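You operate a simulated robot arm through the tools that you are given. There is no shell and no other tool. Be economical: measure what you need, move in short steps, check, and stop when the job is done.

Carry out the task below with a simulated two-armed robot. There is one attempt and no reset: what you move stays moved.

## Task
Pick up the clear bottle that says "slip water" from the back of the laying table with one hand, pass it to the other hand and put it on the top of the vacuum plate. Set down upright: clear bottle.

It is judged by the outcome, as a careful person would: the job done as asked, and still so three seconds after it is handed in. It fails if anything else is knocked over, pushed out of place, dropped, spilled or broken.

## Robot
Two 7-joint arms with two-finger parallel grippers on one trunk, on a base that drives. Base frame: it is fixed to the floor where the robot stands at the start and does not move with it; the origin is under the middle of the robot, x ahead of it, y to its left, z up. Lengths are in mm, angles in rad, forces in N, time in s.
The left shoulder is at the start at [50, 168, 1224], the right one opposite. With the tool pointing down near the work surface each hand reaches from about 100 to 660 mm from the robot's upright axis, wherever it stands, measured 20 degrees to its own side. Places, roughly: top of the vacuum plate [2100, 3000, 900]. Payload 1.57 kg a hand.
Tool frame (each hand has its own): the origin (TCP) lies between the finger pads and is the grasp point; the fingertips stand 30 mm ahead of it; z points along the fingers, y is the line along which they close. Largest opening 80 mm; finger width 17, thickness 12; the body of the gripper, 40 by 82 mm, starts 80 mm behind the TCP.
Orientation is told as [roll, pitch, yaw] about the base's x, y, z axes, in that order, counted from this pose: with the fingers straight down and closing along the base's y, the tool's x points along the base's -x, its y along +y and its z along -z.

## Interface
- The arms move only by the tool play_rows. It takes "left_motion", "right_motion" or both (then of equal length, played together; a hand with none holds still); each is a list of rows, each an object (a shift or turn left out is 0, a gripper value left out holds the last) with "linear": the shift along the base's x, y, z in mm, a list of three; "turn": the turn, a rotation vector about the base's x, y, z in rad, a list of three; "jaw": the closure in counts, from 0 (fully open) to 255 (shut). In form: [{"linear": [tx, ty, tz], "turn": [rx, ry, rz], "jaw": jaw}, ...]. A call has 1 to 8 rows; each row is the pose to reach, as a shift and turn from the pose commanded when the call began. A row lasts 0.2 s, in which the tool goes at most 50 mm and 0.15 rad; a call with a longer step from one row to the next is refused whole, and so is a gripper value outside its range. Where a pose cannot be reached the arm comes as near as it can. A force on the tool above 40 N (or 10 N above the force at the start of the call, whichever is more), or a blocked arm, ends the call early, and 0.2 s more pass. Each finger travels about 45 mm/s and halts on what it meets, pressing with about 42 N; the grip force reading is that of the motor and also rises with nothing between the fingers. The clock runs only during rows and for 0.2 s after the last one: add rows that repeat a pose to give the fingers time. It gives the time, the measured TCP pose, the force on the tool (base axes), the opening and the grip force at its end, in the units of the frame above (readings bear some noise), with the torque about the TCP (base axes, N m) and any sound that the robot's microphone picked up.
- Cameras (640 x 400 px; columns grow to the right, rows downward): "scene" is now at [117.5, -41.4, 1431.7]; the picture's right is [-0.49, -0.87, 0.00], its down [-0.54, 0.30, -0.79] and it looks along [0.69, -0.38, -0.61] (base axes); focal length 278 px, centre (320, 200). "left" rides on the left gripper at [72, 7, -122] in its tool frame; the picture's right is [-0.09, 1.00, 0.00], its down [-0.84, -0.08, -0.54] and it looks along [-0.54, -0.05, 0.84] (tool axes); focal length 238 px, centre (320, 200). "right" rides on the right gripper at [72, -7, -122] in its tool frame; the picture's right is [0.09, 1.00, 0.00], its down [-0.84, 0.08, -0.54] and it looks along [-0.54, 0.05, 0.84] (tool axes); focal length 238 px, centre (320, 200). There is no depth. A picture from a camera that has moved, and an enlarged one, comes with that camera's place and axes in the base frame and with its lens.
- snapshot(camera): a new picture of that camera. No time passes.
- slide_trunk(by): slides the trunk up (or, below 0, down) by that many mm; the arms and the scene camera ride with it, the base frame stays. It gives what a move gives, with no picture.
- base_move(legs): drives the robot by 1 to 6 legs, each [ahead, left, turn to the left] in mm, mm and rad, along the robot's own axes; the way and the turn of a leg run together, so that a leg with both is an arc; at most 1500 mm and 3.142 rad a leg. The arms and the cameras ride along, it lands a little off, and it stops where it bumps. It gives what a move gives.
- pan_tilt(pan, tilt): turns the head with the scene camera to pan (to the left, within 1.396 rad either way) and tilt (down, from -0.506 to 1.204), counted from straight ahead of the robot. It gives what a move gives.
- close_up(camera, box): a new picture of the part [left, top, right, bottom] of that camera's present view, enlarged. No time passes.
- sign_off(): hands the job in; it is judged then, once.

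Work in short steps. Places have to be worked out from the pictures, the camera data and where the tool is seen: move nearer, look again, correct. Check each grasp and each placing, and mend what went wrong. You have 120 turns and 100 pictures in all, those below and enlarged ones among them. Open the grippers and draw the arms clear of the work before you hand the job in, unless the task says otherwise; then end with one line.

The tools are called after "Call:" by a JSON object that holds its "method" and its "body". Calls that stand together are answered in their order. play_rows: Moves the arms, as the interface text tells. Its arguments: {"type":"object","properties":{"left_motion":{"type":"array","items":{"type":"object","properties":{"linear":{"type":"array","items":{"type":"number"}},"turn":{"type":"array","items":{"type":"number"}},"jaw":{"type":"number"}}}},"right_motion":{"type":"array","items":{"type":"object","properties":{"linear":{"type":"array","items":{"type":"number"}},"turn":{"type":"array","items":{"type":"number"}},"jaw":{"type":"number"}}}}},"required":[]} The other tools are called the same way: slide_trunk (by) slides the trunk up or down; base_move (legs) drives the base; pan_tilt (pan, tilt) turns the head that bears the scene camera; snapshot (camera) takes a picture; close_up (camera, box) takes an enlarged picture of a part of a camera's view; sign_off () hands the job in.

At the start:

```text
time_s: 0.0
left_tcp_pos: [404.2, -77.4, 1185.3]
left_ee_rot: [0.001, -0.002, 0.0]
left_ft_force: [0.4, 0.7, -0.7]
left_wrist_torque: [-0.02, 0.03, -0.03]
left_opening: 80.2
left_finger_force: 0.1
right_tcp_pos: [306.1, -405.1, 1131.5]
right_ee_rot: [0.0, -0.001, 0.0]
right_ft_force: [0.5, 0.2, -0.4]
right_wrist_torque: [-0.02, 0.0, -0.01]
right_opening: 80.0
right_finger_force: 0.2
trunk travel left (down, up): [-392.0, 51.0]
robot x, y, heading: [2.6, -0.9, 0.002]
head pan, tilt: [-0.51, 0.661]
```

scene: 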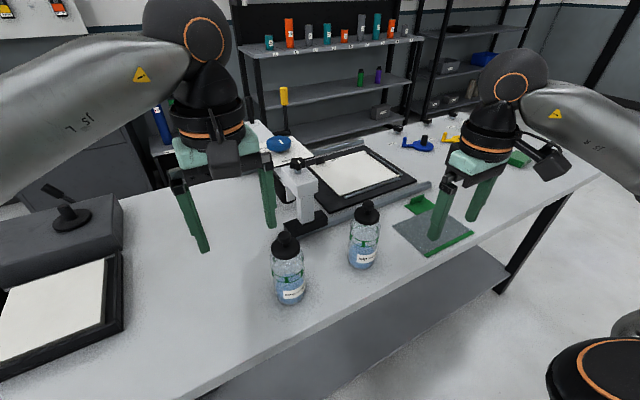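
right: 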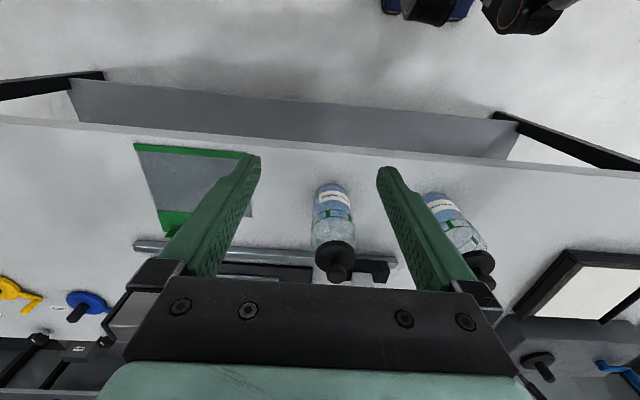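
left: 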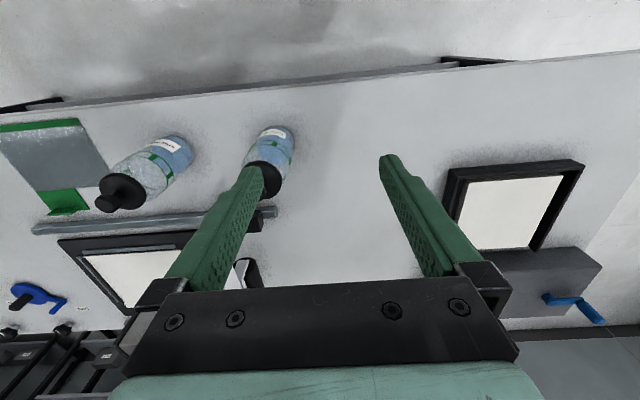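

Two clear bottles stand near the front edge of the table; I need to read their labels.

Call:
{"method": "close_up", "body": {"camera": "scene", "box": [250, 190, 410, 310]}}

Call:
{"method": "close_up", "body": {"camera": "right", "box": [290, 170, 510, 300]}}

Call:
{"method": "close_up", "body": {"camera": "scene", "box": [260, 80, 580, 280]}}

```text
3.33 times, centred on (330, 250) of scene
camera zoom: at [117.5, -41.4, 1431.7], right [-0.49, -0.87, 0.0], down [-0.54, 0.3, -0.79], along [0.69, -0.38, -0.61], focal length 928 px, centre (287, 33)
```

zoom: 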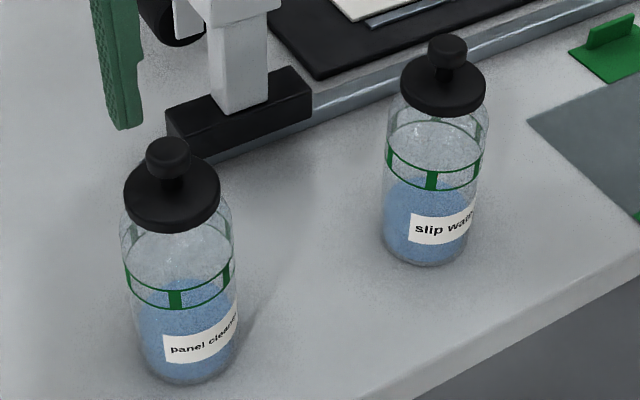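

```text
2.91 times, centred on (400, 235) of right
camera zoom: at [234.5, -411.7, 1251.5], right [-0.09, 1.0, 0.0], down [0.84, 0.08, 0.54], along [0.54, 0.05, -0.84], focal length 693 px, centre (87, 98)
```

zoom: 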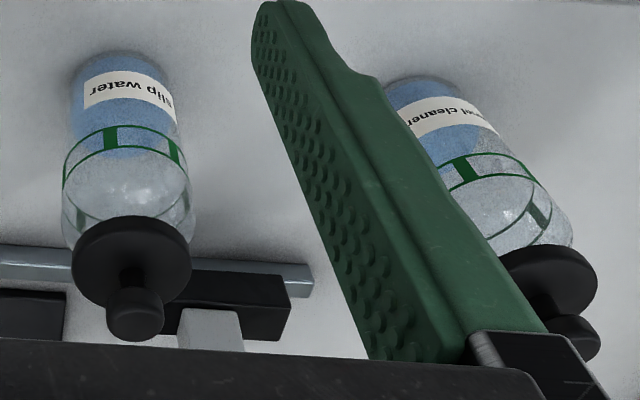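

```text
2.00 times, centred on (420, 180) of scene
camera zoom: at [117.5, -41.4, 1431.7], right [-0.49, -0.87, 0.0], down [-0.54, 0.3, -0.79], along [0.69, -0.38, -0.61], focal length 557 px, centre (120, 240)
```

zoom: 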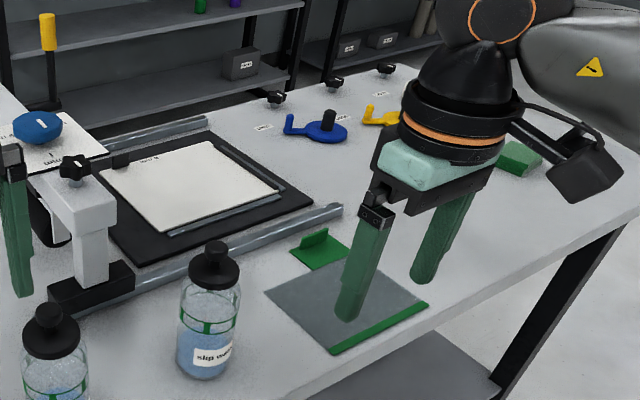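

The slip water bottle is the right-hand one, near [475, -360], about 200 tall. I'll look toward the vacuum plate before planning the grasp.

Call:
{"method": "pan_tilt", "body": {"pan": 0.9, "tilt": 0.25}}

Call:
{"method": "snapshot", "body": {"camera": "scene"}}

Call:
{"method": "pan_tilt", "body": {"pan": 0.1, "tilt": 0.5}}

Call:
{"method": "snapshot", "body": {"camera": "scene"}}

```text
time_s: 1.5
left_tcp_pos: [402.9, -77.5, 1185.5]
left_ee_rot: [0.001, 0.0, 0.0]
left_ft_force: [-0.4, -0.4, -0.4]
left_wrist_torque: [0.01, -0.01, -0.01]
left_opening: 79.8
left_finger_force: 0.0
right_tcp_pos: [305.5, -405.1, 1130.2]
right_ee_rot: [0.0, 0.001, 0.0]
right_ft_force: [-0.5, -0.4, 0.1]
right_wrist_torque: [0.02, 0.03, 0.01]
right_opening: 80.1
right_finger_force: 0.1
trunk travel left (down, up): [-392.0, 51.0]
robot x, y, heading: [3.1, -1.9, 0.001]
head pan, tilt: [0.901, 0.25]
```

```text
93 pictures are left
camera scene: at [100.1, 73.9, 1469.2], right [0.78, -0.62, 0.0], down [-0.15, -0.19, -0.97], along [0.6, 0.76, -0.25], focal length 278 px, centre (320, 200)
```

scene: 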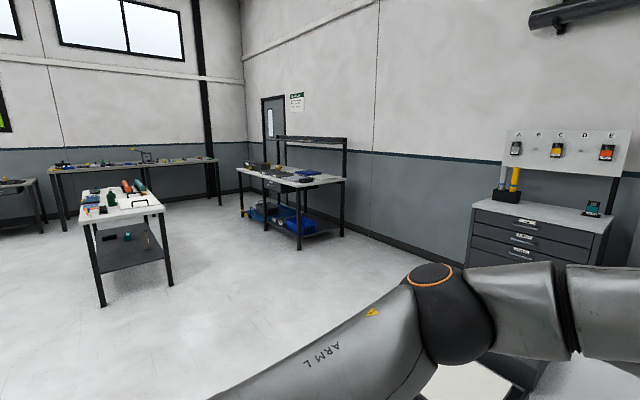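

```text
time_s: 2.7
left_tcp_pos: [403.6, -77.3, 1185.1]
left_ee_rot: [0.0, -0.001, -0.002]
left_ft_force: [-0.7, -0.6, 0.3]
left_wrist_torque: [0.04, 0.0, -0.02]
left_opening: 80.1
left_finger_force: 0.0
right_tcp_pos: [306.4, -405.1, 1129.4]
right_ee_rot: [0.001, 0.0, 0.0]
right_ft_force: [-0.8, 0.9, 0.4]
right_wrist_torque: [0.02, 0.02, 0.03]
right_opening: 80.4
right_finger_force: 0.0
trunk travel left (down, up): [-392.0, 51.0]
robot x, y, heading: [-2.8, -0.5, 0.004]
head pan, tilt: [0.099, 0.499]
```

```text
92 pictures are left
camera scene: at [132.6, 9.8, 1446.1], right [0.1, -0.99, 0.0], down [-0.48, -0.05, -0.88], along [0.87, 0.09, -0.48], focal length 278 px, centre (320, 200)
```

scene: 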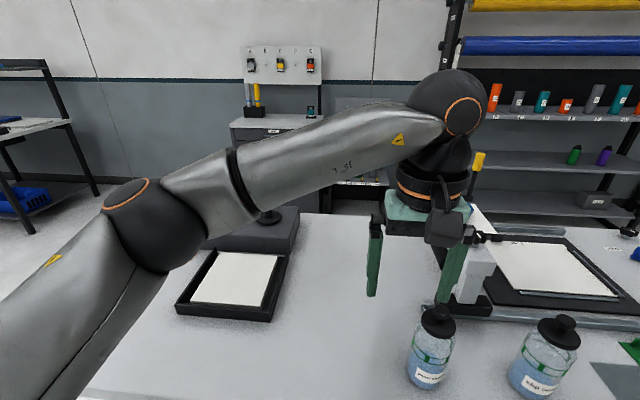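

The plate is on the far table to the front-left. Plan: the right hand takes the bottle body with the gripper tilted, and the left hand takes it over from above. First I pitch the right hand by about -60° in free air, above the bottles.

Call:
{"method": "play_rows", "body": {"right_motion": [{"linear": [5, 6, 0], "turn": [0, -0.15, 0], "jaw": 0}, {"linear": [10, 12, 0], "turn": [0, -0.3, 0]}, {"linear": [15, 18, 0], "turn": [0, -0.45, 0]}, {"linear": [20, 24, 0], "turn": [0, -0.6, 0]}, {"linear": [25, 30, 0], "turn": [0, -0.75, 0]}, {"linear": [30, 36, 0], "turn": [0, -0.9, 0]}, {"linear": [35, 42, 0], "turn": [0, -1.05, 0]}, {"linear": [35, 45, 0], "turn": [0, -1.05, 0]}]}}

Call:
{"method": "snapshot", "body": {"camera": "right"}}

Call:
{"method": "pan_tilt", "body": {"pan": -0.6, "tilt": 0.75}}

Call:
{"method": "snapshot", "body": {"camera": "scene"}}

```text
time_s: 4.5
left_tcp_pos: [403.8, -77.1, 1187.2]
left_ee_rot: [-0.002, 0.002, -0.001]
left_ft_force: [-0.5, -1.3, 0.0]
left_wrist_torque: [-0.02, 0.02, 0.02]
left_opening: 79.8
left_finger_force: 0.1
right_tcp_pos: [369.0, -400.9, 1133.3]
right_ee_rot: [0.004, -1.051, -0.002]
right_ft_force: [0.0, 1.3, 0.7]
right_wrist_torque: [0.01, 0.03, -0.02]
right_opening: 80.0
right_finger_force: 0.1
right hand out of reach, approached as far as the arm can: row 5, 6, 7, 8
trunk travel left (down, up): [-392.0, 51.0]
robot x, y, heading: [-0.9, 1.0, -0.002]
head pan, tilt: [0.099, 0.499]
```

```text
91 pictures are left
camera right: at [227.7, -407.7, 1130.9], right [-0.05, 1.0, -0.08], down [-0.05, 0.08, 1.0], along [1.0, 0.05, 0.05], focal length 238 px, centre (320, 200)
```

right: 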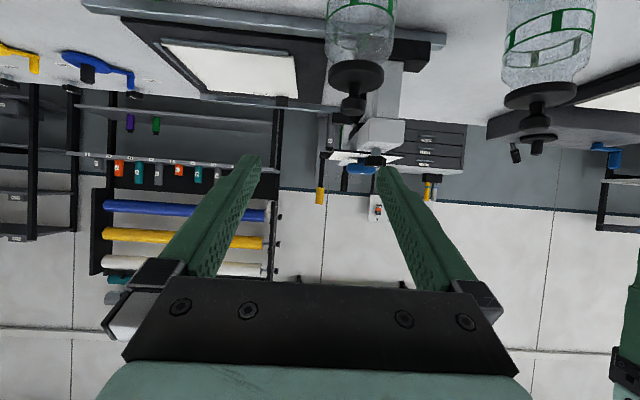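

```text
time_s: 5.5
left_tcp_pos: [402.7, -78.0, 1183.9]
left_ee_rot: [-0.002, 0.0, 0.001]
left_ft_force: [-1.0, -0.4, -0.2]
left_wrist_torque: [0.0, -0.01, 0.01]
left_opening: 80.0
left_finger_force: 0.1
right_tcp_pos: [369.1, -400.5, 1132.3]
right_ee_rot: [0.002, -1.049, 0.0]
right_ft_force: [0.2, 0.3, -0.4]
right_wrist_torque: [0.03, 0.01, -0.01]
right_opening: 80.0
right_finger_force: 0.0
trunk travel left (down, up): [-392.0, 51.0]
robot x, y, heading: [-3.6, -1.5, -0.002]
head pan, tilt: [-0.6, 0.75]
```

```text
90 pictures are left
camera scene: at [110.5, -46.1, 1424.2], right [-0.56, -0.83, 0.0], down [-0.56, 0.38, -0.73], along [0.6, -0.41, -0.68], focal length 278 px, centre (320, 200)
```

scene: 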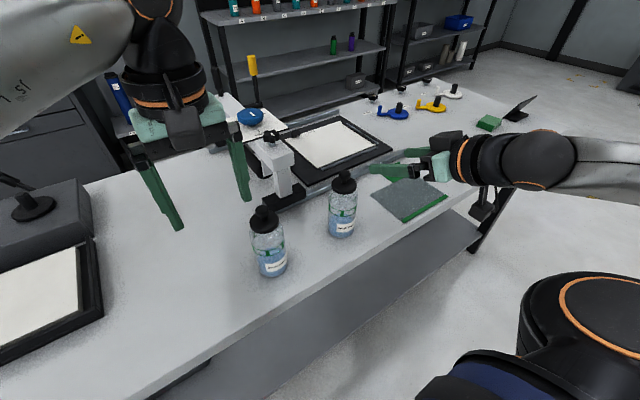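

The arm is folded at its near limit, so I back the base 120 mm for room.

Call:
{"method": "base_move", "body": {"legs": [[-120, 0, 0]]}}

Call:
{"method": "snapshot", "body": {"camera": "scene"}}

Call:
{"method": "snapshot", "body": {"camera": "right"}}

```text
time_s: 6.8
left_tcp_pos: [283.4, -77.7, 1185.6]
left_ee_rot: [0.0, -0.002, -0.003]
left_ft_force: [0.1, 0.2, 0.1]
left_wrist_torque: [-0.01, -0.04, 0.03]
left_opening: 79.9
left_finger_force: 0.1
right_tcp_pos: [248.5, -401.7, 1134.2]
right_ee_rot: [0.002, -1.051, -0.003]
right_ft_force: [0.1, -0.6, -0.2]
right_wrist_torque: [-0.04, 0.01, 0.0]
right_opening: 79.9
right_finger_force: 0.0
trunk travel left (down, up): [-392.0, 51.0]
robot x, y, heading: [-116.5, -5.1, -0.001]
head pan, tilt: [-0.6, 0.75]
```

```text
89 pictures are left
camera scene: at [-10.5, -46.2, 1424.3], right [-0.57, -0.82, 0.0], down [-0.56, 0.39, -0.73], along [0.6, -0.41, -0.68], focal length 278 px, centre (320, 200)
```

scene: 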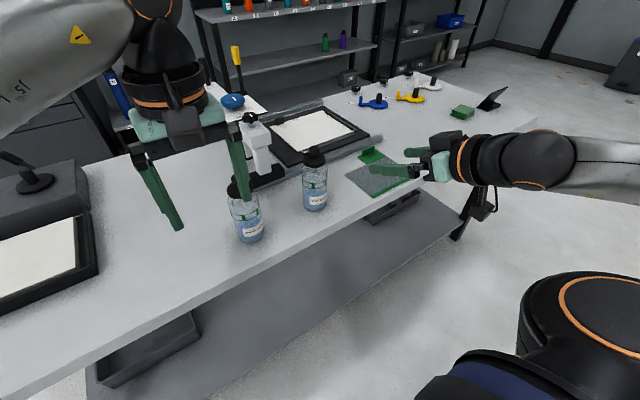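

```text
88 pictures are left
camera right: at [106.5, -408.3, 1131.3], right [-0.05, 1.0, -0.08], down [-0.05, 0.08, 1.0], along [1.0, 0.05, 0.05], focal length 238 px, centre (320, 200)
```

right: 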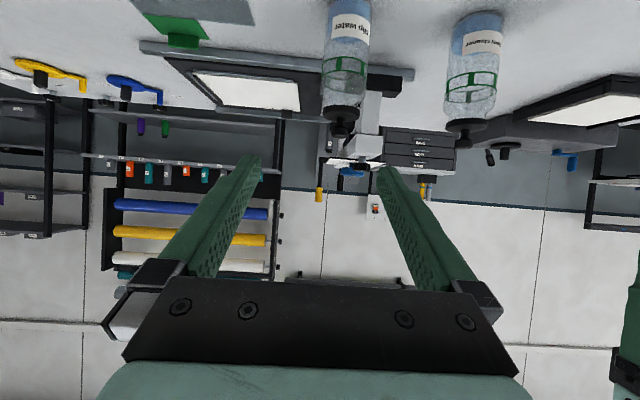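

Two views put the bottle near [475, -362]. I move the right hand to a pre-grasp pose in front of it along the tilted approach line.

Call:
{"method": "play_rows", "body": {"right_motion": [{"linear": [25, 8, -28]}, {"linear": [50, 16, -56]}, {"linear": [75, 24, -84]}, {"linear": [100, 32, -112]}, {"linear": [113, 38, -139]}, {"linear": [113, 38, -139]}]}}

Call:
{"method": "snapshot", "body": {"camera": "right"}}

Call:
{"method": "snapshot", "body": {"camera": "scene"}}

```text
time_s: 8.2
left_tcp_pos: [282.9, -78.3, 1185.9]
left_ee_rot: [-0.001, 0.0, -0.002]
left_ft_force: [0.0, 0.1, -0.4]
left_wrist_torque: [-0.01, -0.01, 0.0]
left_opening: 80.1
left_finger_force: 0.2
right_tcp_pos: [360.8, -370.2, 1030.1]
right_ee_rot: [-0.082, -1.047, 0.101]
right_ft_force: [-0.6, 0.1, -0.3]
right_wrist_torque: [-0.02, 0.03, 0.01]
right_opening: 79.9
right_finger_force: 0.0
right hand out of reach, approached as far as the arm can: row 4, 5
trunk travel left (down, up): [-392.0, 51.0]
robot x, y, heading: [-120.1, -2.3, -0.002]
head pan, tilt: [-0.6, 0.75]
```

```text
87 pictures are left
camera right: at [219.1, -380.2, 1028.1], right [-0.08, 0.99, -0.12], down [-0.05, 0.12, 0.99], along [1.0, 0.08, 0.04], focal length 238 px, centre (320, 200)
```

right: 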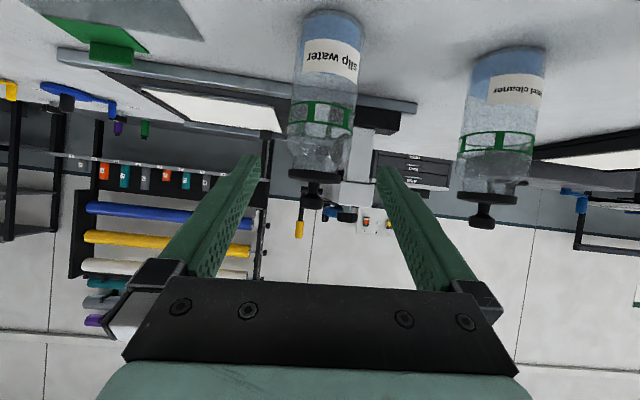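

```text
86 pictures are left
camera scene: at [-10.0, -45.8, 1424.2], right [-0.57, -0.82, 0.0], down [-0.56, 0.39, -0.73], along [0.6, -0.41, -0.68], focal length 278 px, centre (320, 200)
```

scene: 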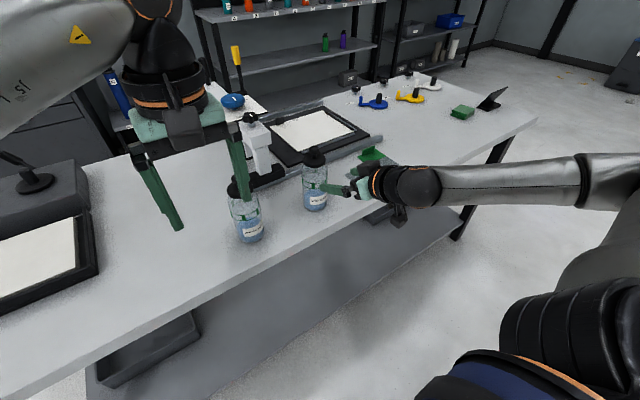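

The arm could not lower further with this tilt, so I lower the trunk 80 mm to bring the shoulder closer to the grasp height. Both hands stay clear of the table and bottles.

Call:
{"method": "slide_trunk", "body": {"by": -80}}

Call:
{"method": "snapshot", "body": {"camera": "right"}}

```text
time_s: 9.3
left_tcp_pos: [283.7, -76.6, 1104.9]
left_ee_rot: [-0.001, 0.001, 0.0]
left_ft_force: [0.4, 0.6, 0.3]
left_wrist_torque: [-0.02, 0.02, 0.01]
left_opening: 80.0
left_finger_force: 0.0
right_tcp_pos: [360.4, -368.7, 949.3]
right_ee_rot: [-0.078, -1.045, 0.098]
right_ft_force: [-0.6, -0.6, 0.4]
right_wrist_torque: [0.0, -0.04, 0.01]
right_opening: 79.8
right_finger_force: 0.1
trunk travel left (down, up): [-312.0, 131.0]
robot x, y, heading: [-117.7, 0.5, -0.006]
head pan, tilt: [-0.6, 0.75]
```

```text
85 pictures are left
camera right: at [219.3, -380.2, 948.1], right [-0.08, 0.99, -0.12], down [-0.05, 0.12, 0.99], along [1.0, 0.08, 0.04], focal length 238 px, centre (320, 200)
```

right: 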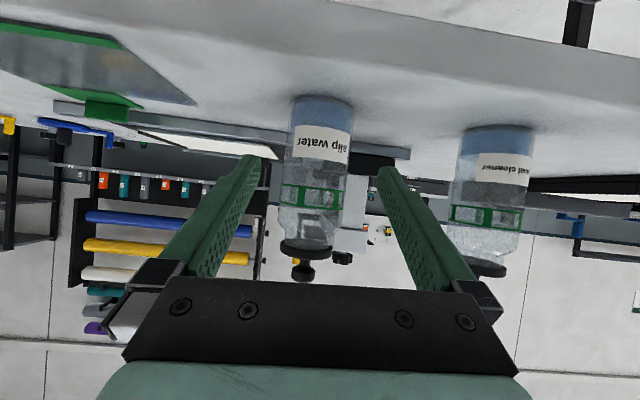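

The bottle sits about mid-jaw, but the hand is slightly rolled from the earlier unreached pose. I play a null row to see whether the arm now reaches its commanded pose.

Call:
{"method": "play_rows", "body": {"right_motion": [{"linear": [0, 0, 10]}, {"linear": [0, 0, 10]}]}}

Call:
{"method": "close_up", "body": {"camera": "right", "box": [220, 60, 420, 300]}}

```text
time_s: 9.9
left_tcp_pos: [283.7, -77.1, 1105.8]
left_ee_rot: [0.0, 0.001, -0.002]
left_ft_force: [-0.2, 0.6, -0.4]
left_wrist_torque: [0.03, 0.01, 0.05]
left_opening: 80.0
left_finger_force: 0.0
right_tcp_pos: [360.9, -368.2, 960.0]
right_ee_rot: [-0.081, -1.046, 0.099]
right_ft_force: [-0.1, 0.5, 0.8]
right_wrist_torque: [-0.01, -0.02, 0.04]
right_opening: 79.9
right_finger_force: 0.2
trunk travel left (down, up): [-312.0, 131.0]
robot x, y, heading: [-117.8, 2.3, 0.004]
head pan, tilt: [-0.6, 0.75]
```

```text
1.67 times, centred on (320, 180) of right
camera zoom: at [220.3, -380.2, 958.3], right [-0.08, 0.99, -0.12], down [-0.05, 0.12, 0.99], along [1.0, 0.08, 0.04], focal length 397 px, centre (320, 233)
```

zoom: 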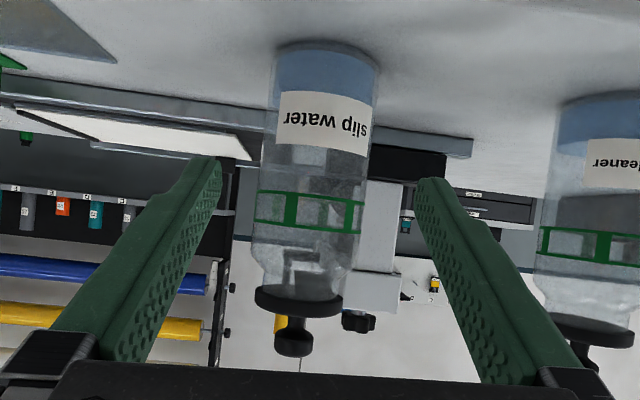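

The command resets to the actual pose; the bottle axis is about 1 mm off the tool axis in tool y, so it is nearly centred. I level the closing axis with a small turn, raise slightly and advance part of the way.

Call:
{"method": "play_rows", "body": {"right_motion": [{"linear": [0, 0, 14], "turn": [0.02, 0, -0.012]}, {"linear": [0, 0, 28], "turn": [0.04, 0, -0.023]}, {"linear": [35, 0, 8], "turn": [0.04, 0, -0.023]}, {"linear": [35, 0, 8], "turn": [0.04, 0, -0.023]}]}}

Call:
{"method": "snapshot", "body": {"camera": "right"}}

Call:
{"method": "close_up", "body": {"camera": "scene", "box": [220, 130, 420, 255]}}

```text
time_s: 10.9
left_tcp_pos: [282.9, -77.5, 1104.7]
left_ee_rot: [-0.001, 0.0, -0.001]
left_ft_force: [-0.3, 0.1, -0.3]
left_wrist_torque: [0.01, -0.01, -0.01]
left_opening: 80.1
left_finger_force: 0.0
right_tcp_pos: [394.3, -368.6, 963.9]
right_ee_rot: [0.001, -1.049, 0.006]
right_ft_force: [0.4, 0.2, -0.5]
right_wrist_torque: [-0.02, 0.02, 0.0]
right_opening: 80.0
right_finger_force: 0.1
trunk travel left (down, up): [-312.0, 131.0]
robot x, y, heading: [-116.3, -0.5, -0.003]
head pan, tilt: [-0.6, 0.75]
```

```text
83 pictures are left
camera right: at [253.1, -376.7, 962.5], right [-0.05, 1.0, -0.08], down [-0.05, 0.08, 1.0], along [1.0, 0.06, 0.05], focal length 238 px, centre (320, 200)
```

right: 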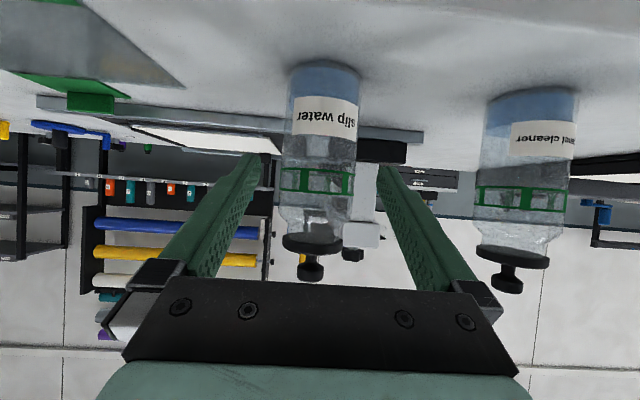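

```text
3.20 times, centred on (320, 192) of scene
camera zoom: at [-9.7, -46.1, 1344.2], right [-0.57, -0.82, 0.0], down [-0.56, 0.39, -0.73], along [0.6, -0.41, -0.68], focal length 891 px, centre (320, 224)
```

zoom: 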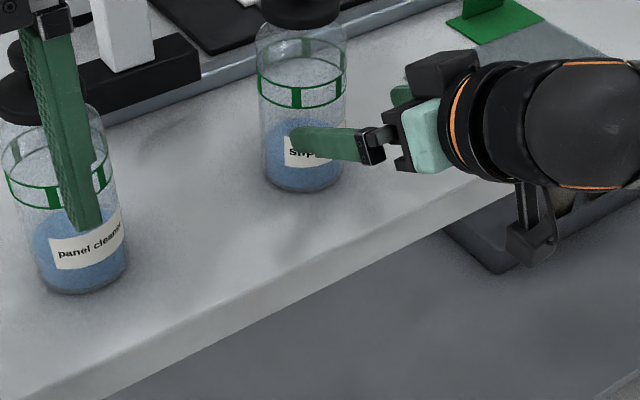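

Now level and pointing straight ahead; the bottle is at y ≈ -365, 3.5 mm left of the tool. I shift that, advance a little, and check again before going around it.

Call:
{"method": "play_rows", "body": {"right_motion": [{"linear": [0, 3.5, 0]}, {"linear": [18, 3.5, -10]}, {"linear": [18, 3.5, -10]}]}}

Call:
{"method": "close_up", "body": {"camera": "right", "box": [220, 50, 420, 250]}}

```text
time_s: 11.8
left_tcp_pos: [283.0, -78.5, 1105.2]
left_ee_rot: [0.0, 0.0, -0.003]
left_ft_force: [-0.6, -0.1, -0.4]
left_wrist_torque: [-0.01, 0.0, -0.05]
left_opening: 80.1
left_finger_force: 0.0
right_tcp_pos: [412.9, -366.8, 954.8]
right_ee_rot: [0.002, -1.047, 0.007]
right_ft_force: [0.0, -0.5, 0.1]
right_wrist_torque: [0.05, -0.03, -0.02]
right_opening: 80.0
right_finger_force: 0.0
trunk travel left (down, up): [-312.0, 131.0]
robot x, y, heading: [-119.0, -2.3, -0.001]
head pan, tilt: [-0.6, 0.75]
```

```text
2.00 times, centred on (320, 150) of right
camera zoom: at [271.3, -373.6, 953.9], right [-0.05, 1.0, -0.08], down [-0.05, 0.08, 1.0], along [1.0, 0.06, 0.05], focal length 477 px, centre (320, 300)
```

zoom: 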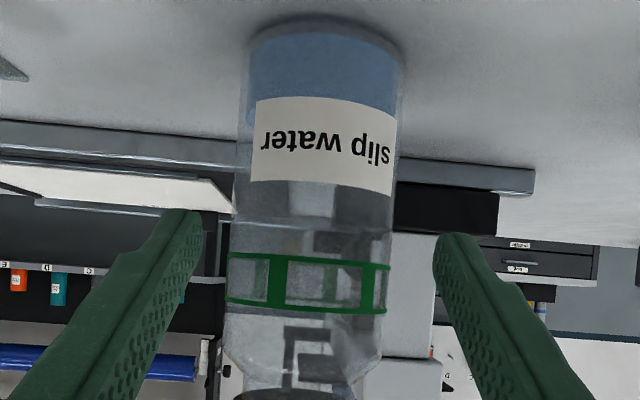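

The bottle measures about 68 mm across and sits about 1.5 mm right of the tool axis. I correct that and advance around it at about z = 919.

Call:
{"method": "play_rows", "body": {"right_motion": [{"linear": [10, -1.5, -6]}, {"linear": [25, -1.5, -14]}, {"linear": [40, -1.5, -23]}, {"linear": [52, -1.5, -30]}, {"linear": [62, -1.5, -36]}, {"linear": [62, -1.5, -36]}]}}

Call:
{"method": "snapshot", "body": {"camera": "right"}}

Call:
{"method": "close_up", "body": {"camera": "scene", "box": [220, 130, 420, 255]}}

```text
time_s: 13.2
left_tcp_pos: [284.3, -78.2, 1104.3]
left_ee_rot: [0.001, 0.0, -0.002]
left_ft_force: [0.0, 0.4, 0.1]
left_wrist_torque: [0.0, 0.02, 0.0]
left_opening: 79.9
left_finger_force: 0.0
right_tcp_pos: [476.8, -367.8, 921.1]
right_ee_rot: [0.003, -1.049, 0.006]
right_ft_force: [0.3, -0.2, 0.4]
right_wrist_torque: [0.05, -0.03, 0.03]
right_opening: 79.8
right_finger_force: 0.1
trunk travel left (down, up): [-312.0, 131.0]
robot x, y, heading: [-118.0, 1.7, 0.002]
head pan, tilt: [-0.6, 0.75]
```

```text
80 pictures are left
camera right: at [335.1, -375.5, 919.8], right [-0.05, 1.0, -0.08], down [-0.05, 0.08, 1.0], along [1.0, 0.06, 0.05], focal length 238 px, centre (320, 200)
```

right: 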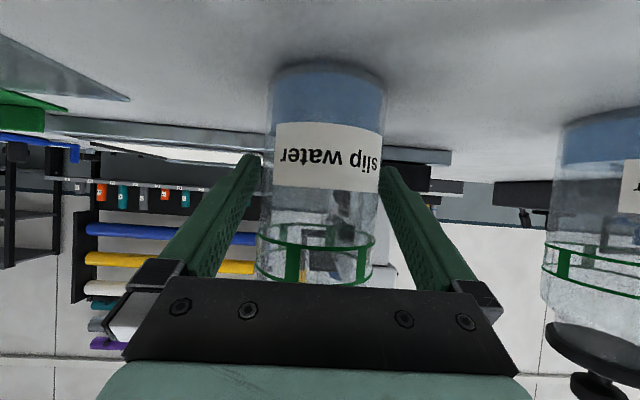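

```text
3.20 times, centred on (320, 192) of scene
camera zoom: at [-9.4, -46.2, 1344.2], right [-0.57, -0.82, 0.0], down [-0.56, 0.39, -0.73], along [0.6, -0.41, -0.68], focal length 891 px, centre (320, 224)
```

zoom: 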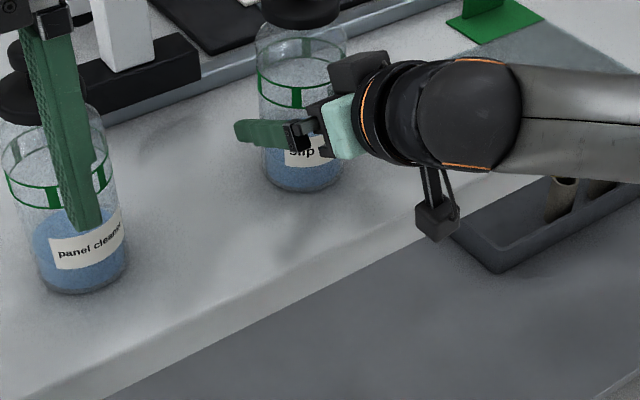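

The jaws straddle the bottle at a good height. I close the right gripper.

Call:
{"method": "play_rows", "body": {"right_motion": [{"jaw": 120}, {"jaw": 255}, {"jaw": 255}, {"jaw": 255}]}}

Call:
{"method": "snapshot", "body": {"camera": "right"}}

```text
time_s: 14.2
left_tcp_pos: [283.2, -77.1, 1104.6]
left_ee_rot: [0.0, 0.0, -0.002]
left_ft_force: [-0.2, 0.1, 0.0]
left_wrist_torque: [-0.03, 0.0, -0.03]
left_opening: 80.0
left_finger_force: 0.0
right_tcp_pos: [476.5, -366.7, 922.0]
right_ee_rot: [0.001, -1.049, 0.006]
right_ft_force: [0.1, 0.7, 0.1]
right_wrist_torque: [0.05, -0.02, 0.01]
right_opening: 68.3
right_finger_force: 42.1
trunk travel left (down, up): [-312.0, 131.0]
robot x, y, heading: [-119.7, -1.9, 0.002]
head pan, tilt: [-0.6, 0.75]
```

```text
78 pictures are left
camera right: at [334.9, -375.6, 919.8], right [-0.05, 1.0, -0.08], down [-0.05, 0.08, 1.0], along [1.0, 0.06, 0.05], focal length 238 px, centre (320, 200)
```

right: 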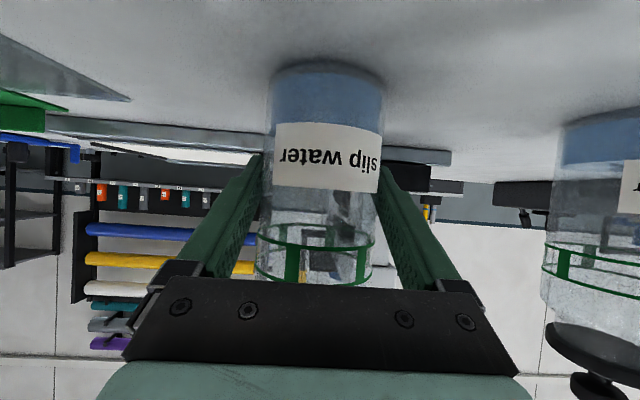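

Gripped at 68.3 mm. I lift straight up and check.

Call:
{"method": "play_rows", "body": {"right_motion": [{"linear": [0, 0, 10]}, {"linear": [0, 0, 30]}, {"linear": [0, 0, 55]}, {"linear": [0, 0, 80]}, {"linear": [0, 0, 105]}, {"linear": [0, 0, 130]}, {"linear": [0, 0, 130]}]}}

Call:
{"method": "snapshot", "body": {"camera": "scene"}}

```text
time_s: 15.8
left_tcp_pos: [283.3, -78.7, 1104.4]
left_ee_rot: [0.0, 0.0, -0.002]
left_ft_force: [0.4, 0.9, -0.2]
left_wrist_torque: [0.0, -0.02, 0.01]
left_opening: 80.1
left_finger_force: 0.0
right_tcp_pos: [475.2, -367.5, 1051.3]
right_ee_rot: [0.0, -1.047, 0.008]
right_ft_force: [0.1, 0.2, -1.5]
right_wrist_torque: [0.01, 0.01, 0.02]
right_opening: 68.4
right_finger_force: 42.1
trunk travel left (down, up): [-312.0, 131.0]
robot x, y, heading: [-118.4, -0.4, -0.006]
head pan, tilt: [-0.6, 0.75]
```

```text
77 pictures are left
camera scene: at [-9.2, -46.3, 1344.1], right [-0.57, -0.82, 0.0], down [-0.56, 0.39, -0.73], along [0.6, -0.41, -0.68], focal length 278 px, centre (320, 200)
```

scene: 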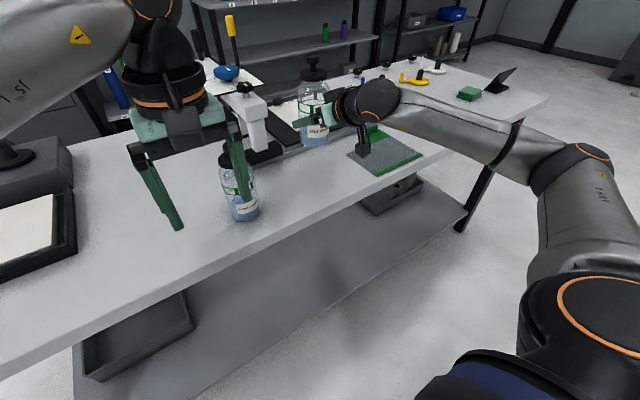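

Bottle lifted and steady. I raise the trunk a little and back away from the table for the hand-over.

Call:
{"method": "slide_trunk", "body": {"by": 80}}

Call:
{"method": "base_move", "body": {"legs": [[-350, 0, 0]]}}

Call:
{"method": "pan_tilt", "body": {"pan": -0.35, "tilt": 0.6}}

Call:
{"method": "snapshot", "body": {"camera": "scene"}}

```text
time_s: 16.9
left_tcp_pos: [283.2, -78.8, 1185.3]
left_ee_rot: [0.0, 0.001, -0.002]
left_ft_force: [0.8, -0.2, 0.5]
left_wrist_torque: [-0.01, 0.0, 0.05]
left_opening: 80.0
left_finger_force: 0.0
right_tcp_pos: [475.3, -366.6, 1129.7]
right_ee_rot: [0.002, -1.047, 0.006]
right_ft_force: [0.1, 0.9, -1.2]
right_wrist_torque: [0.03, 0.03, 0.0]
right_opening: 68.3
right_finger_force: 42.2
trunk travel left (down, up): [-392.0, 51.0]
robot x, y, heading: [-122.0, 2.8, -0.002]
head pan, tilt: [-0.6, 0.75]
```

```text
time_s: 19.2
left_tcp_pos: [-74.1, -79.2, 1184.8]
left_ee_rot: [0.001, -0.001, -0.007]
left_ft_force: [-0.7, -0.3, 0.3]
left_wrist_torque: [0.02, 0.04, -0.01]
left_opening: 80.0
left_finger_force: 0.1
right_tcp_pos: [116.4, -369.7, 1130.3]
right_ee_rot: [0.003, -1.047, -0.001]
right_ft_force: [0.1, 0.2, -1.9]
right_wrist_torque: [0.03, -0.01, 0.01]
right_opening: 68.1
right_finger_force: 41.7
trunk travel left (down, up): [-392.0, 51.0]
robot x, y, heading: [-475.5, 1.2, -0.011]
head pan, tilt: [-0.6, 0.75]
```

```text
time_s: 20.0
left_tcp_pos: [-72.3, -78.1, 1184.4]
left_ee_rot: [-0.001, 0.0, -0.007]
left_ft_force: [0.7, 0.6, 0.4]
left_wrist_torque: [0.02, 0.0, 0.02]
left_opening: 80.1
left_finger_force: 0.1
right_tcp_pos: [116.6, -370.2, 1130.0]
right_ee_rot: [0.001, -1.046, 0.0]
right_ft_force: [-0.2, 0.3, -1.7]
right_wrist_torque: [-0.02, 0.02, 0.02]
right_opening: 68.4
right_finger_force: 41.9
trunk travel left (down, up): [-392.0, 51.0]
robot x, y, heading: [-476.8, -3.4, -0.004]
head pan, tilt: [-0.351, 0.6]
```

```text
76 pictures are left
camera scene: at [-350.9, -29.0, 1437.0], right [-0.35, -0.94, 0.0], down [-0.53, 0.2, -0.82], along [0.77, -0.29, -0.57], focal length 278 px, centre (320, 200)
```

scene: 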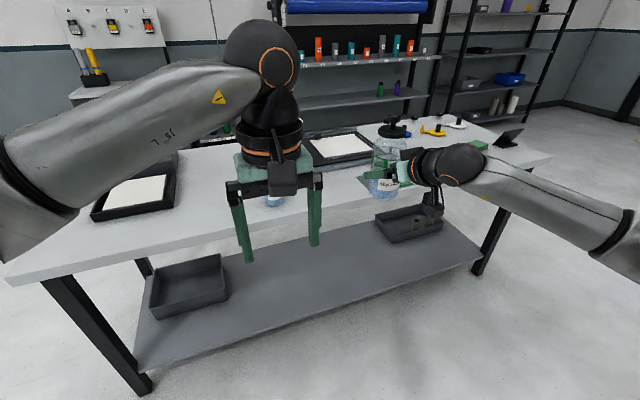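

The bottle weighs about 1.7 N and is steady. For the hand-over I first bring the left hand over the meeting point, high enough to clear the bottle, while the right hand lowers.

Call:
{"method": "play_rows", "body": {"left_motion": [{"linear": [20, -10, 0], "jaw": 0}, {"linear": [42, -20, 0]}, {"linear": [63, -30, 0]}, {"linear": [84, -41, 0]}, {"linear": [105, -52, 0]}, {"linear": [126, -62, 0]}, {"linear": [126, -62, 0]}, {"linear": [126, -62, 0]}], "right_motion": [{"linear": [0, 0, -20]}, {"linear": [0, 0, -40]}, {"linear": [0, 0, -60]}, {"linear": [0, 0, -80]}, {"linear": [0, 0, -100]}, {"linear": [0, 0, -120]}, {"linear": [0, 0, -140]}, {"linear": [0, 0, -160]}]}}

Call:
{"method": "snapshot", "body": {"camera": "scene"}}

```text
time_s: 21.8
left_tcp_pos: [1.3, -111.6, 1180.4]
left_ee_rot: [0.0, 0.0, -0.008]
left_ft_force: [0.4, 0.0, 0.4]
left_wrist_torque: [0.02, 0.01, 0.0]
left_opening: 80.1
left_finger_force: 0.1
left hand out of reach, approached as far as the arm can: row 4, 5, 6, 7, 8
right_tcp_pos: [119.5, -369.7, 970.0]
right_ee_rot: [0.002, -1.048, -0.003]
right_ft_force: [0.4, -0.4, -1.7]
right_wrist_torque: [-0.02, 0.05, 0.03]
right_opening: 68.1
right_finger_force: 42.7
trunk travel left (down, up): [-392.0, 51.0]
robot x, y, heading: [-476.7, 1.8, -0.009]
head pan, tilt: [-0.351, 0.6]
```

```text
75 pictures are left
camera scene: at [-350.8, -29.1, 1437.0], right [-0.35, -0.94, 0.0], down [-0.53, 0.2, -0.82], along [0.77, -0.29, -0.57], focal length 278 px, centre (320, 200)
```

scene: 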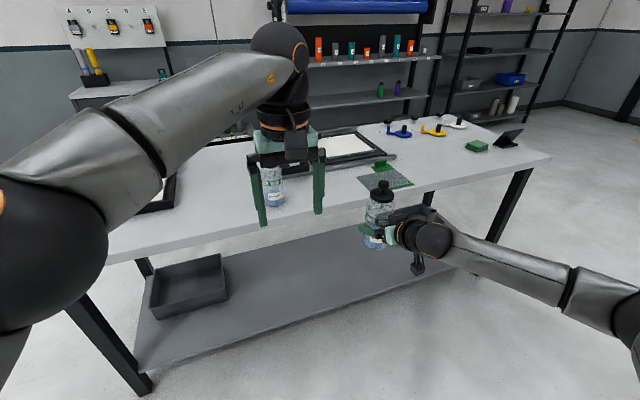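

Left hand's limit found; I shift the meeting point to about [3, -40] and slide the bottle under the left hand, with about 40 mm of vertical clearance.

Call:
{"method": "play_rows", "body": {"left_motion": [{"linear": [0, 36, 2]}, {"linear": [2, 72, 5]}, {"linear": [2, 72, 5]}, {"linear": [2, 72, 5]}, {"linear": [2, 72, 5]}, {"linear": [2, 72, 5]}, {"linear": [2, 72, 5]}, {"linear": [2, 72, 5]}], "right_motion": [{"linear": [-10, 25, 0]}, {"linear": [-25, 65, 0]}, {"linear": [-41, 110, 0]}, {"linear": [-57, 155, 0]}, {"linear": [-73, 200, 0]}, {"linear": [-89, 245, 0]}, {"linear": [-103, 285, 0]}, {"linear": [-116, 325, 0]}]}}

Call:
{"method": "snapshot", "body": {"camera": "left"}}

Call:
{"method": "snapshot", "body": {"camera": "scene"}}

```text
time_s: 23.8
left_tcp_pos: [2.4, -40.7, 1186.5]
left_ee_rot: [0.002, 0.0, -0.007]
left_ft_force: [0.1, -0.7, -0.2]
left_wrist_torque: [0.02, 0.0, 0.01]
left_opening: 80.0
left_finger_force: 0.0
right_tcp_pos: [1.5, 24.7, 1044.9]
right_ee_rot: [0.703, -0.809, -0.659]
right_ft_force: [0.2, -0.7, -2.8]
right_wrist_torque: [0.04, -0.01, 0.03]
right_opening: 68.2
right_finger_force: 41.7
right hand out of reach, approached as far as the arm can: row 3, 4, 5, 6, 7
trunk travel left (down, up): [-392.0, 51.0]
robot x, y, heading: [-476.7, 0.8, -0.007]
head pan, tilt: [-0.351, 0.6]
stopped in row 8 (right hand): the arm was blocked; the commanded pose is now the measured one
```

```text
74 pictures are left
camera left: at [-69.9, -34.5, 1308.2], right [0.1, 1.0, 0.0], down [0.84, -0.08, 0.54], along [0.54, -0.05, -0.84], focal length 238 px, centre (320, 200)
```

left: 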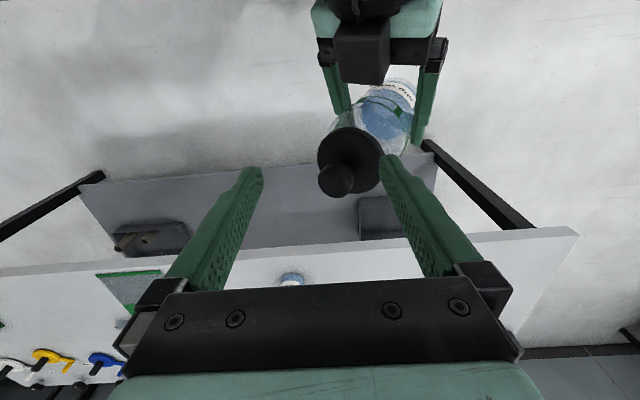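

```text
73 pictures are left
camera scene: at [-350.6, -30.4, 1436.9], right [-0.35, -0.94, 0.0], down [-0.53, 0.2, -0.82], along [0.77, -0.29, -0.57], focal length 278 px, centre (320, 200)
```

scene: 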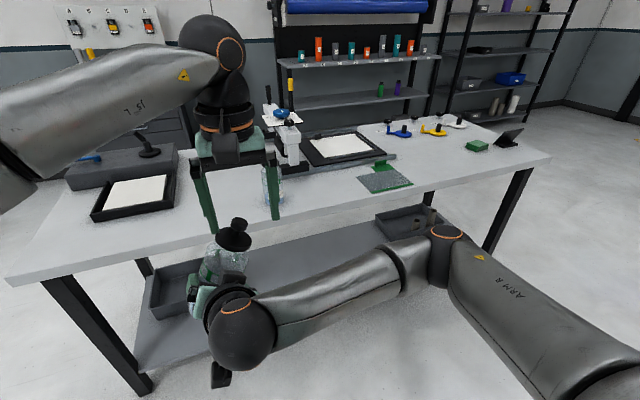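

The right arm's reach to the left ended and it twisted, and the cap is near a left fingertip. I raise the left hand clear, then take the right hand back down and to the right.

Call:
{"method": "play_rows", "body": {"left_motion": [{"linear": [0, 0, 15]}, {"linear": [0, 0, 30]}, {"linear": [-10, 0, 50]}]}}

Call:
{"method": "play_rows", "body": {"right_motion": [{"linear": [0, -10, -20]}, {"linear": [5, -35, -40]}, {"linear": [15, -65, -60]}, {"linear": [25, -95, -70]}, {"linear": [35, -125, -75]}, {"linear": [45, -155, -75]}]}}

Call:
{"method": "snapshot", "body": {"camera": "scene"}}

```text
time_s: 24.6
left_tcp_pos: [-10.4, -41.0, 1236.3]
left_ee_rot: [0.001, 0.0, -0.008]
left_ft_force: [0.2, -0.8, 0.6]
left_wrist_torque: [-0.01, -0.01, 0.01]
left_opening: 80.3
left_finger_force: 0.1
right_tcp_pos: [2.3, 25.6, 1045.4]
right_ee_rot: [0.703, -0.812, -0.658]
right_ft_force: [-0.2, 0.1, -2.2]
right_wrist_torque: [-0.01, 0.06, -0.02]
right_opening: 68.3
right_finger_force: 42.3
trunk travel left (down, up): [-392.0, 51.0]
robot x, y, heading: [-478.7, -2.1, -0.009]
head pan, tilt: [-0.351, 0.6]
```

```text
time_s: 26.0
left_tcp_pos: [-10.8, -41.4, 1236.2]
left_ee_rot: [0.001, 0.001, -0.007]
left_ft_force: [0.4, 0.3, -0.1]
left_wrist_torque: [0.04, -0.01, -0.01]
left_opening: 79.7
left_finger_force: 0.1
right_tcp_pos: [52.7, -104.1, 995.8]
right_ee_rot: [0.669, -0.806, -0.648]
right_ft_force: [0.2, -0.5, -1.1]
right_wrist_torque: [0.02, 0.02, -0.01]
right_opening: 68.3
right_finger_force: 41.8
right hand out of reach, approached as far as the arm can: row 4, 5, 6
trunk travel left (down, up): [-392.0, 51.0]
robot x, y, heading: [-477.5, 5.9, -0.002]
head pan, tilt: [-0.351, 0.6]
```

```text
72 pictures are left
camera scene: at [-350.9, -29.3, 1437.0], right [-0.35, -0.94, 0.0], down [-0.53, 0.2, -0.82], along [0.77, -0.29, -0.57], focal length 278 px, centre (320, 200)
```

scene: 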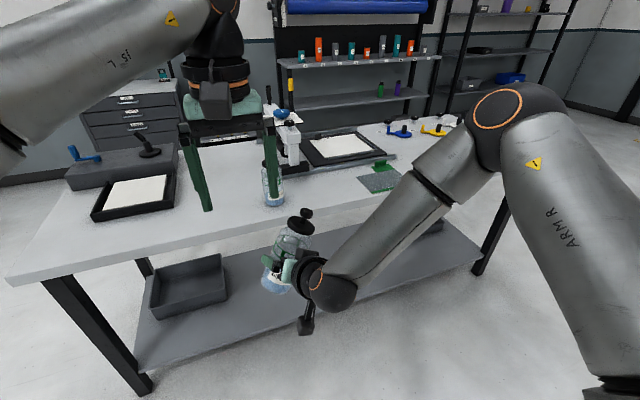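

Clear of each other. I undo the twist (about -0.54 rad about the tool axis) to bring the bottle upright again, moving slightly right and forward.

Call:
{"method": "play_rows", "body": {"right_motion": [{"linear": [0, -15, 0], "turn": [-0.11, -0.02, 0.073]}, {"linear": [0, -30, 0], "turn": [-0.221, -0.041, 0.146]}, {"linear": [0, -45, 0], "turn": [-0.332, -0.062, 0.219]}, {"linear": [0, -60, 0], "turn": [-0.443, -0.082, 0.292]}, {"linear": [0, -60, 0], "turn": [-0.443, -0.082, 0.292]}]}}

Call:
{"method": "snapshot", "body": {"camera": "scene"}}

```text
time_s: 27.2
left_tcp_pos: [-8.5, -37.3, 1236.9]
left_ee_rot: [-0.002, 0.001, -0.006]
left_ft_force: [-0.4, 0.5, -0.6]
left_wrist_torque: [-0.1, 0.04, 0.02]
left_opening: 80.1
left_finger_force: 0.0
right_tcp_pos: [58.5, -153.9, 1007.1]
right_ee_rot: [-0.094, -1.011, 0.331]
right_ft_force: [1.0, 0.4, 2.0]
right_wrist_torque: [0.03, 0.33, -0.01]
right_opening: 68.3
right_finger_force: 42.5
right hand out of reach, approached as far as the arm can: row 1, 2, 3, 4
trunk travel left (down, up): [-392.0, 51.0]
robot x, y, heading: [-474.9, 3.2, -0.007]
head pan, tilt: [-0.351, 0.6]
```

```text
71 pictures are left
camera scene: at [-350.2, -26.1, 1437.1], right [-0.35, -0.94, 0.0], down [-0.53, 0.2, -0.83], along [0.77, -0.29, -0.56], focal length 278 px, centre (320, 200)
```

scene: 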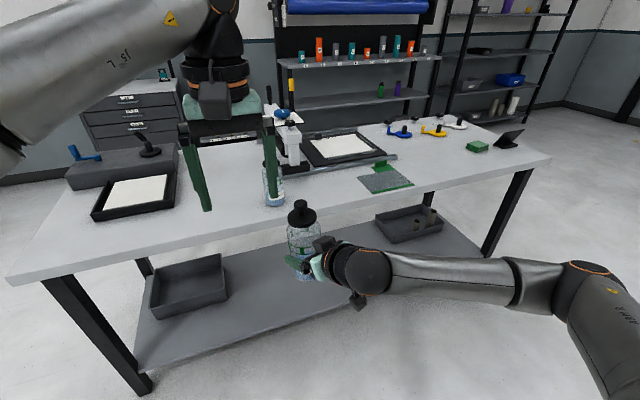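

The bottle is nearly upright at about [58, -154]. I level the small remaining tilt and bring it lower and closer, where both arms reach comfortably.

Call:
{"method": "play_rows", "body": {"right_motion": [{"linear": [0, 0, -20], "turn": [0.014, -0.006, -0.008]}, {"linear": [-15, 4, -40], "turn": [0.029, -0.012, -0.016]}, {"linear": [-31, 8, -60], "turn": [0.043, -0.018, -0.024]}, {"linear": [-47, 11, -82], "turn": [0.057, -0.023, -0.031]}, {"linear": [-63, 14, -82], "turn": [0.057, -0.023, -0.031]}, {"linear": [-63, 14, -82], "turn": [0.057, -0.023, -0.031]}]}}

Call:
{"method": "snapshot", "body": {"camera": "scene"}}

```text
time_s: 28.6
left_tcp_pos: [-10.4, -40.1, 1236.4]
left_ee_rot: [-0.001, 0.0, -0.007]
left_ft_force: [0.2, -0.4, -0.2]
left_wrist_torque: [0.0, 0.02, 0.04]
left_opening: 80.1
left_finger_force: 0.1
right_tcp_pos: [39.2, -173.8, 975.6]
right_ee_rot: [0.152, -0.993, 0.097]
right_ft_force: [-0.1, 0.3, -1.1]
right_wrist_torque: [-0.04, 0.01, 0.0]
right_opening: 68.0
right_finger_force: 41.9
right hand out of reach, approached as far as the arm can: row 1, 2, 3, 4, 5, 6
trunk travel left (down, up): [-392.0, 51.0]
robot x, y, heading: [-477.3, 1.1, -0.003]
head pan, tilt: [-0.351, 0.6]
```

```text
70 pictures are left
camera scene: at [-351.3, -29.4, 1437.1], right [-0.35, -0.94, 0.0], down [-0.53, 0.2, -0.83], along [0.77, -0.29, -0.56], focal length 278 px, centre (320, 200)
```

scene: 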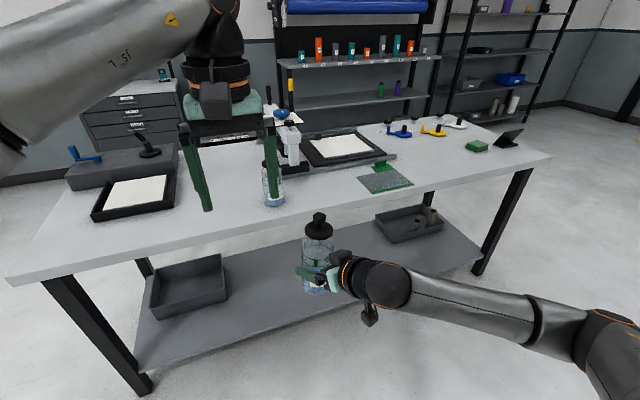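

The arm stops at wrist limits; the forearm comes from the right, so pointing the fingers more to the left should relax it. I yaw the right hand about 0.45 rad and level it in place.

Call:
{"method": "play_rows", "body": {"right_motion": [{"turn": [-0.013, -0.021, 0.126]}, {"turn": [-0.026, -0.042, 0.252]}, {"turn": [-0.038, -0.062, 0.378]}, {"turn": [-0.051, -0.083, 0.503]}, {"turn": [-0.051, -0.083, 0.503]}]}}

```text
time_s: 29.8
left_tcp_pos: [-9.8, -39.0, 1236.8]
left_ee_rot: [0.001, 0.0, -0.008]
left_ft_force: [0.1, -0.1, 0.3]
left_wrist_torque: [-0.01, 0.0, 0.0]
left_opening: 80.1
left_finger_force: 0.0
right_tcp_pos: [40.5, -177.0, 972.9]
right_ee_rot: [-0.001, -1.048, 0.732]
right_ft_force: [0.0, -0.5, -1.2]
right_wrist_torque: [0.0, 0.01, 0.0]
right_opening: 68.2
right_finger_force: 41.9
trunk travel left (down, up): [-392.0, 51.0]
robot x, y, heading: [-475.5, 3.7, -0.002]
head pan, tilt: [-0.351, 0.6]
```

Fully reached, and the bottle is upright again. Now I move toward the meeting point in small steps.

Call:
{"method": "play_rows", "body": {"right_motion": [{"linear": [-12, 14, -10]}, {"linear": [-24, 28, -20]}, {"linear": [-36, 42, -30]}, {"linear": [-45, 55, -40]}, {"linear": [-45, 55, -40]}]}}

Call:
{"method": "snapshot", "body": {"camera": "scene"}}

Call:
{"method": "snapshot", "body": {"camera": "left"}}

```text
time_s: 31.0
left_tcp_pos: [-8.6, -39.5, 1236.9]
left_ee_rot: [-0.002, -0.002, -0.007]
left_ft_force: [-0.3, 0.3, -0.7]
left_wrist_torque: [-0.03, 0.0, -0.02]
left_opening: 79.8
left_finger_force: 0.0
right_tcp_pos: [-6.8, -122.7, 930.5]
right_ee_rot: [0.001, -1.045, 0.734]
right_ft_force: [0.2, 0.4, -1.0]
right_wrist_torque: [-0.02, 0.01, -0.02]
right_opening: 68.2
right_finger_force: 42.4
trunk travel left (down, up): [-392.0, 51.0]
robot x, y, heading: [-477.2, 4.2, -0.006]
head pan, tilt: [-0.351, 0.6]
```

```text
69 pictures are left
camera scene: at [-350.8, -28.7, 1437.0], right [-0.35, -0.94, 0.0], down [-0.53, 0.2, -0.82], along [0.77, -0.29, -0.57], focal length 278 px, centre (320, 200)
```

scene: 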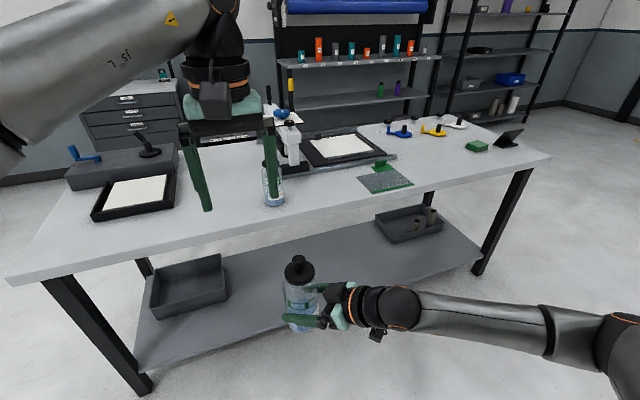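

```text
68 pictures are left
camera left: at [-81.3, -32.8, 1357.6], right [0.1, 1.0, 0.0], down [0.84, -0.08, 0.54], along [0.54, -0.05, -0.84], focal length 238 px, centre (320, 200)
```

left: 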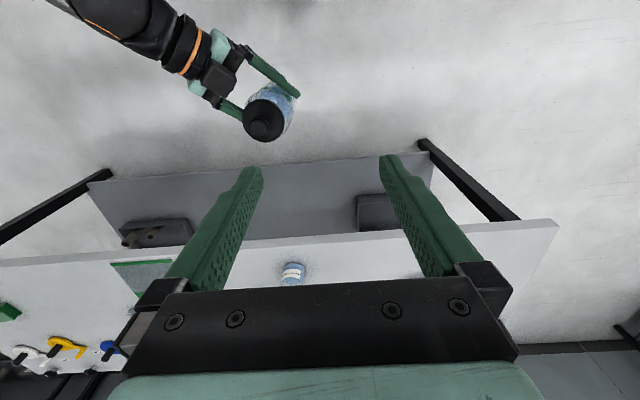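

The bottle hangs at about [-4, -120] with its knob top near z ≈ 1070. I bring the left hand above it at z = 1140, yawed 0.4 rad to sit better with the right fingers, and look down.

Call:
{"method": "play_rows", "body": {"left_motion": [{"linear": [1, -20, -10], "turn": [0, 0, 0.1]}, {"linear": [2, -40, -30], "turn": [0, 0, 0.2]}, {"linear": [4, -60, -60], "turn": [0, 0, 0.3]}, {"linear": [5, -80, -90], "turn": [0, 0, 0.4]}, {"linear": [5, -80, -97], "turn": [0, 0, 0.4]}, {"linear": [5, -80, -97], "turn": [0, 0, 0.4]}]}}

Call:
{"method": "snapshot", "body": {"camera": "left"}}

Call:
{"method": "snapshot", "body": {"camera": "scene"}}

```text
time_s: 32.4
left_tcp_pos: [-4.6, -121.8, 1138.7]
left_ee_rot: [-0.001, -0.001, 0.395]
left_ft_force: [-0.4, -0.3, 0.8]
left_wrist_torque: [0.0, 0.02, 0.02]
left_opening: 79.9
left_finger_force: 0.1
right_tcp_pos: [-7.1, -123.8, 930.6]
right_ee_rot: [0.002, -1.046, 0.732]
right_ft_force: [0.6, 0.5, -1.3]
right_wrist_torque: [0.01, 0.0, -0.03]
right_opening: 68.2
right_finger_force: 41.7
trunk travel left (down, up): [-392.0, 51.0]
robot x, y, heading: [-478.9, -1.5, -0.008]
head pan, tilt: [-0.351, 0.6]
```

```text
67 pictures are left
camera left: at [-73.9, -143.2, 1259.2], right [-0.3, 0.95, 0.0], down [0.8, 0.25, 0.54], along [0.52, 0.16, -0.84], focal length 238 px, centre (320, 200)
```

left: 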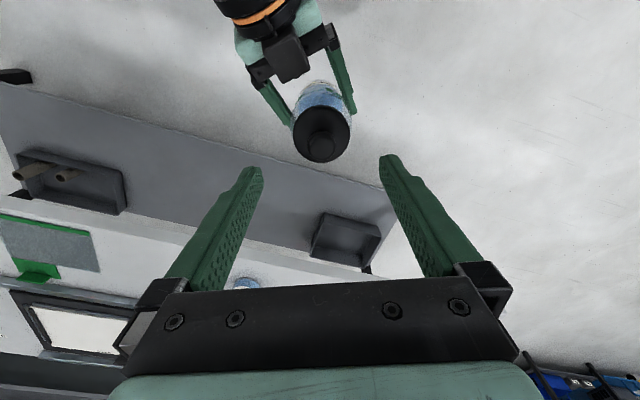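

```text
66 pictures are left
camera scene: at [-350.9, -28.8, 1437.0], right [-0.35, -0.94, 0.0], down [-0.53, 0.2, -0.82], along [0.77, -0.29, -0.57], focal length 278 px, centre (320, 200)
```

scene: 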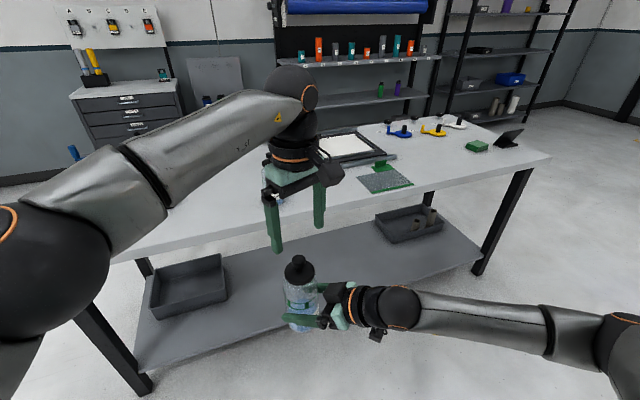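

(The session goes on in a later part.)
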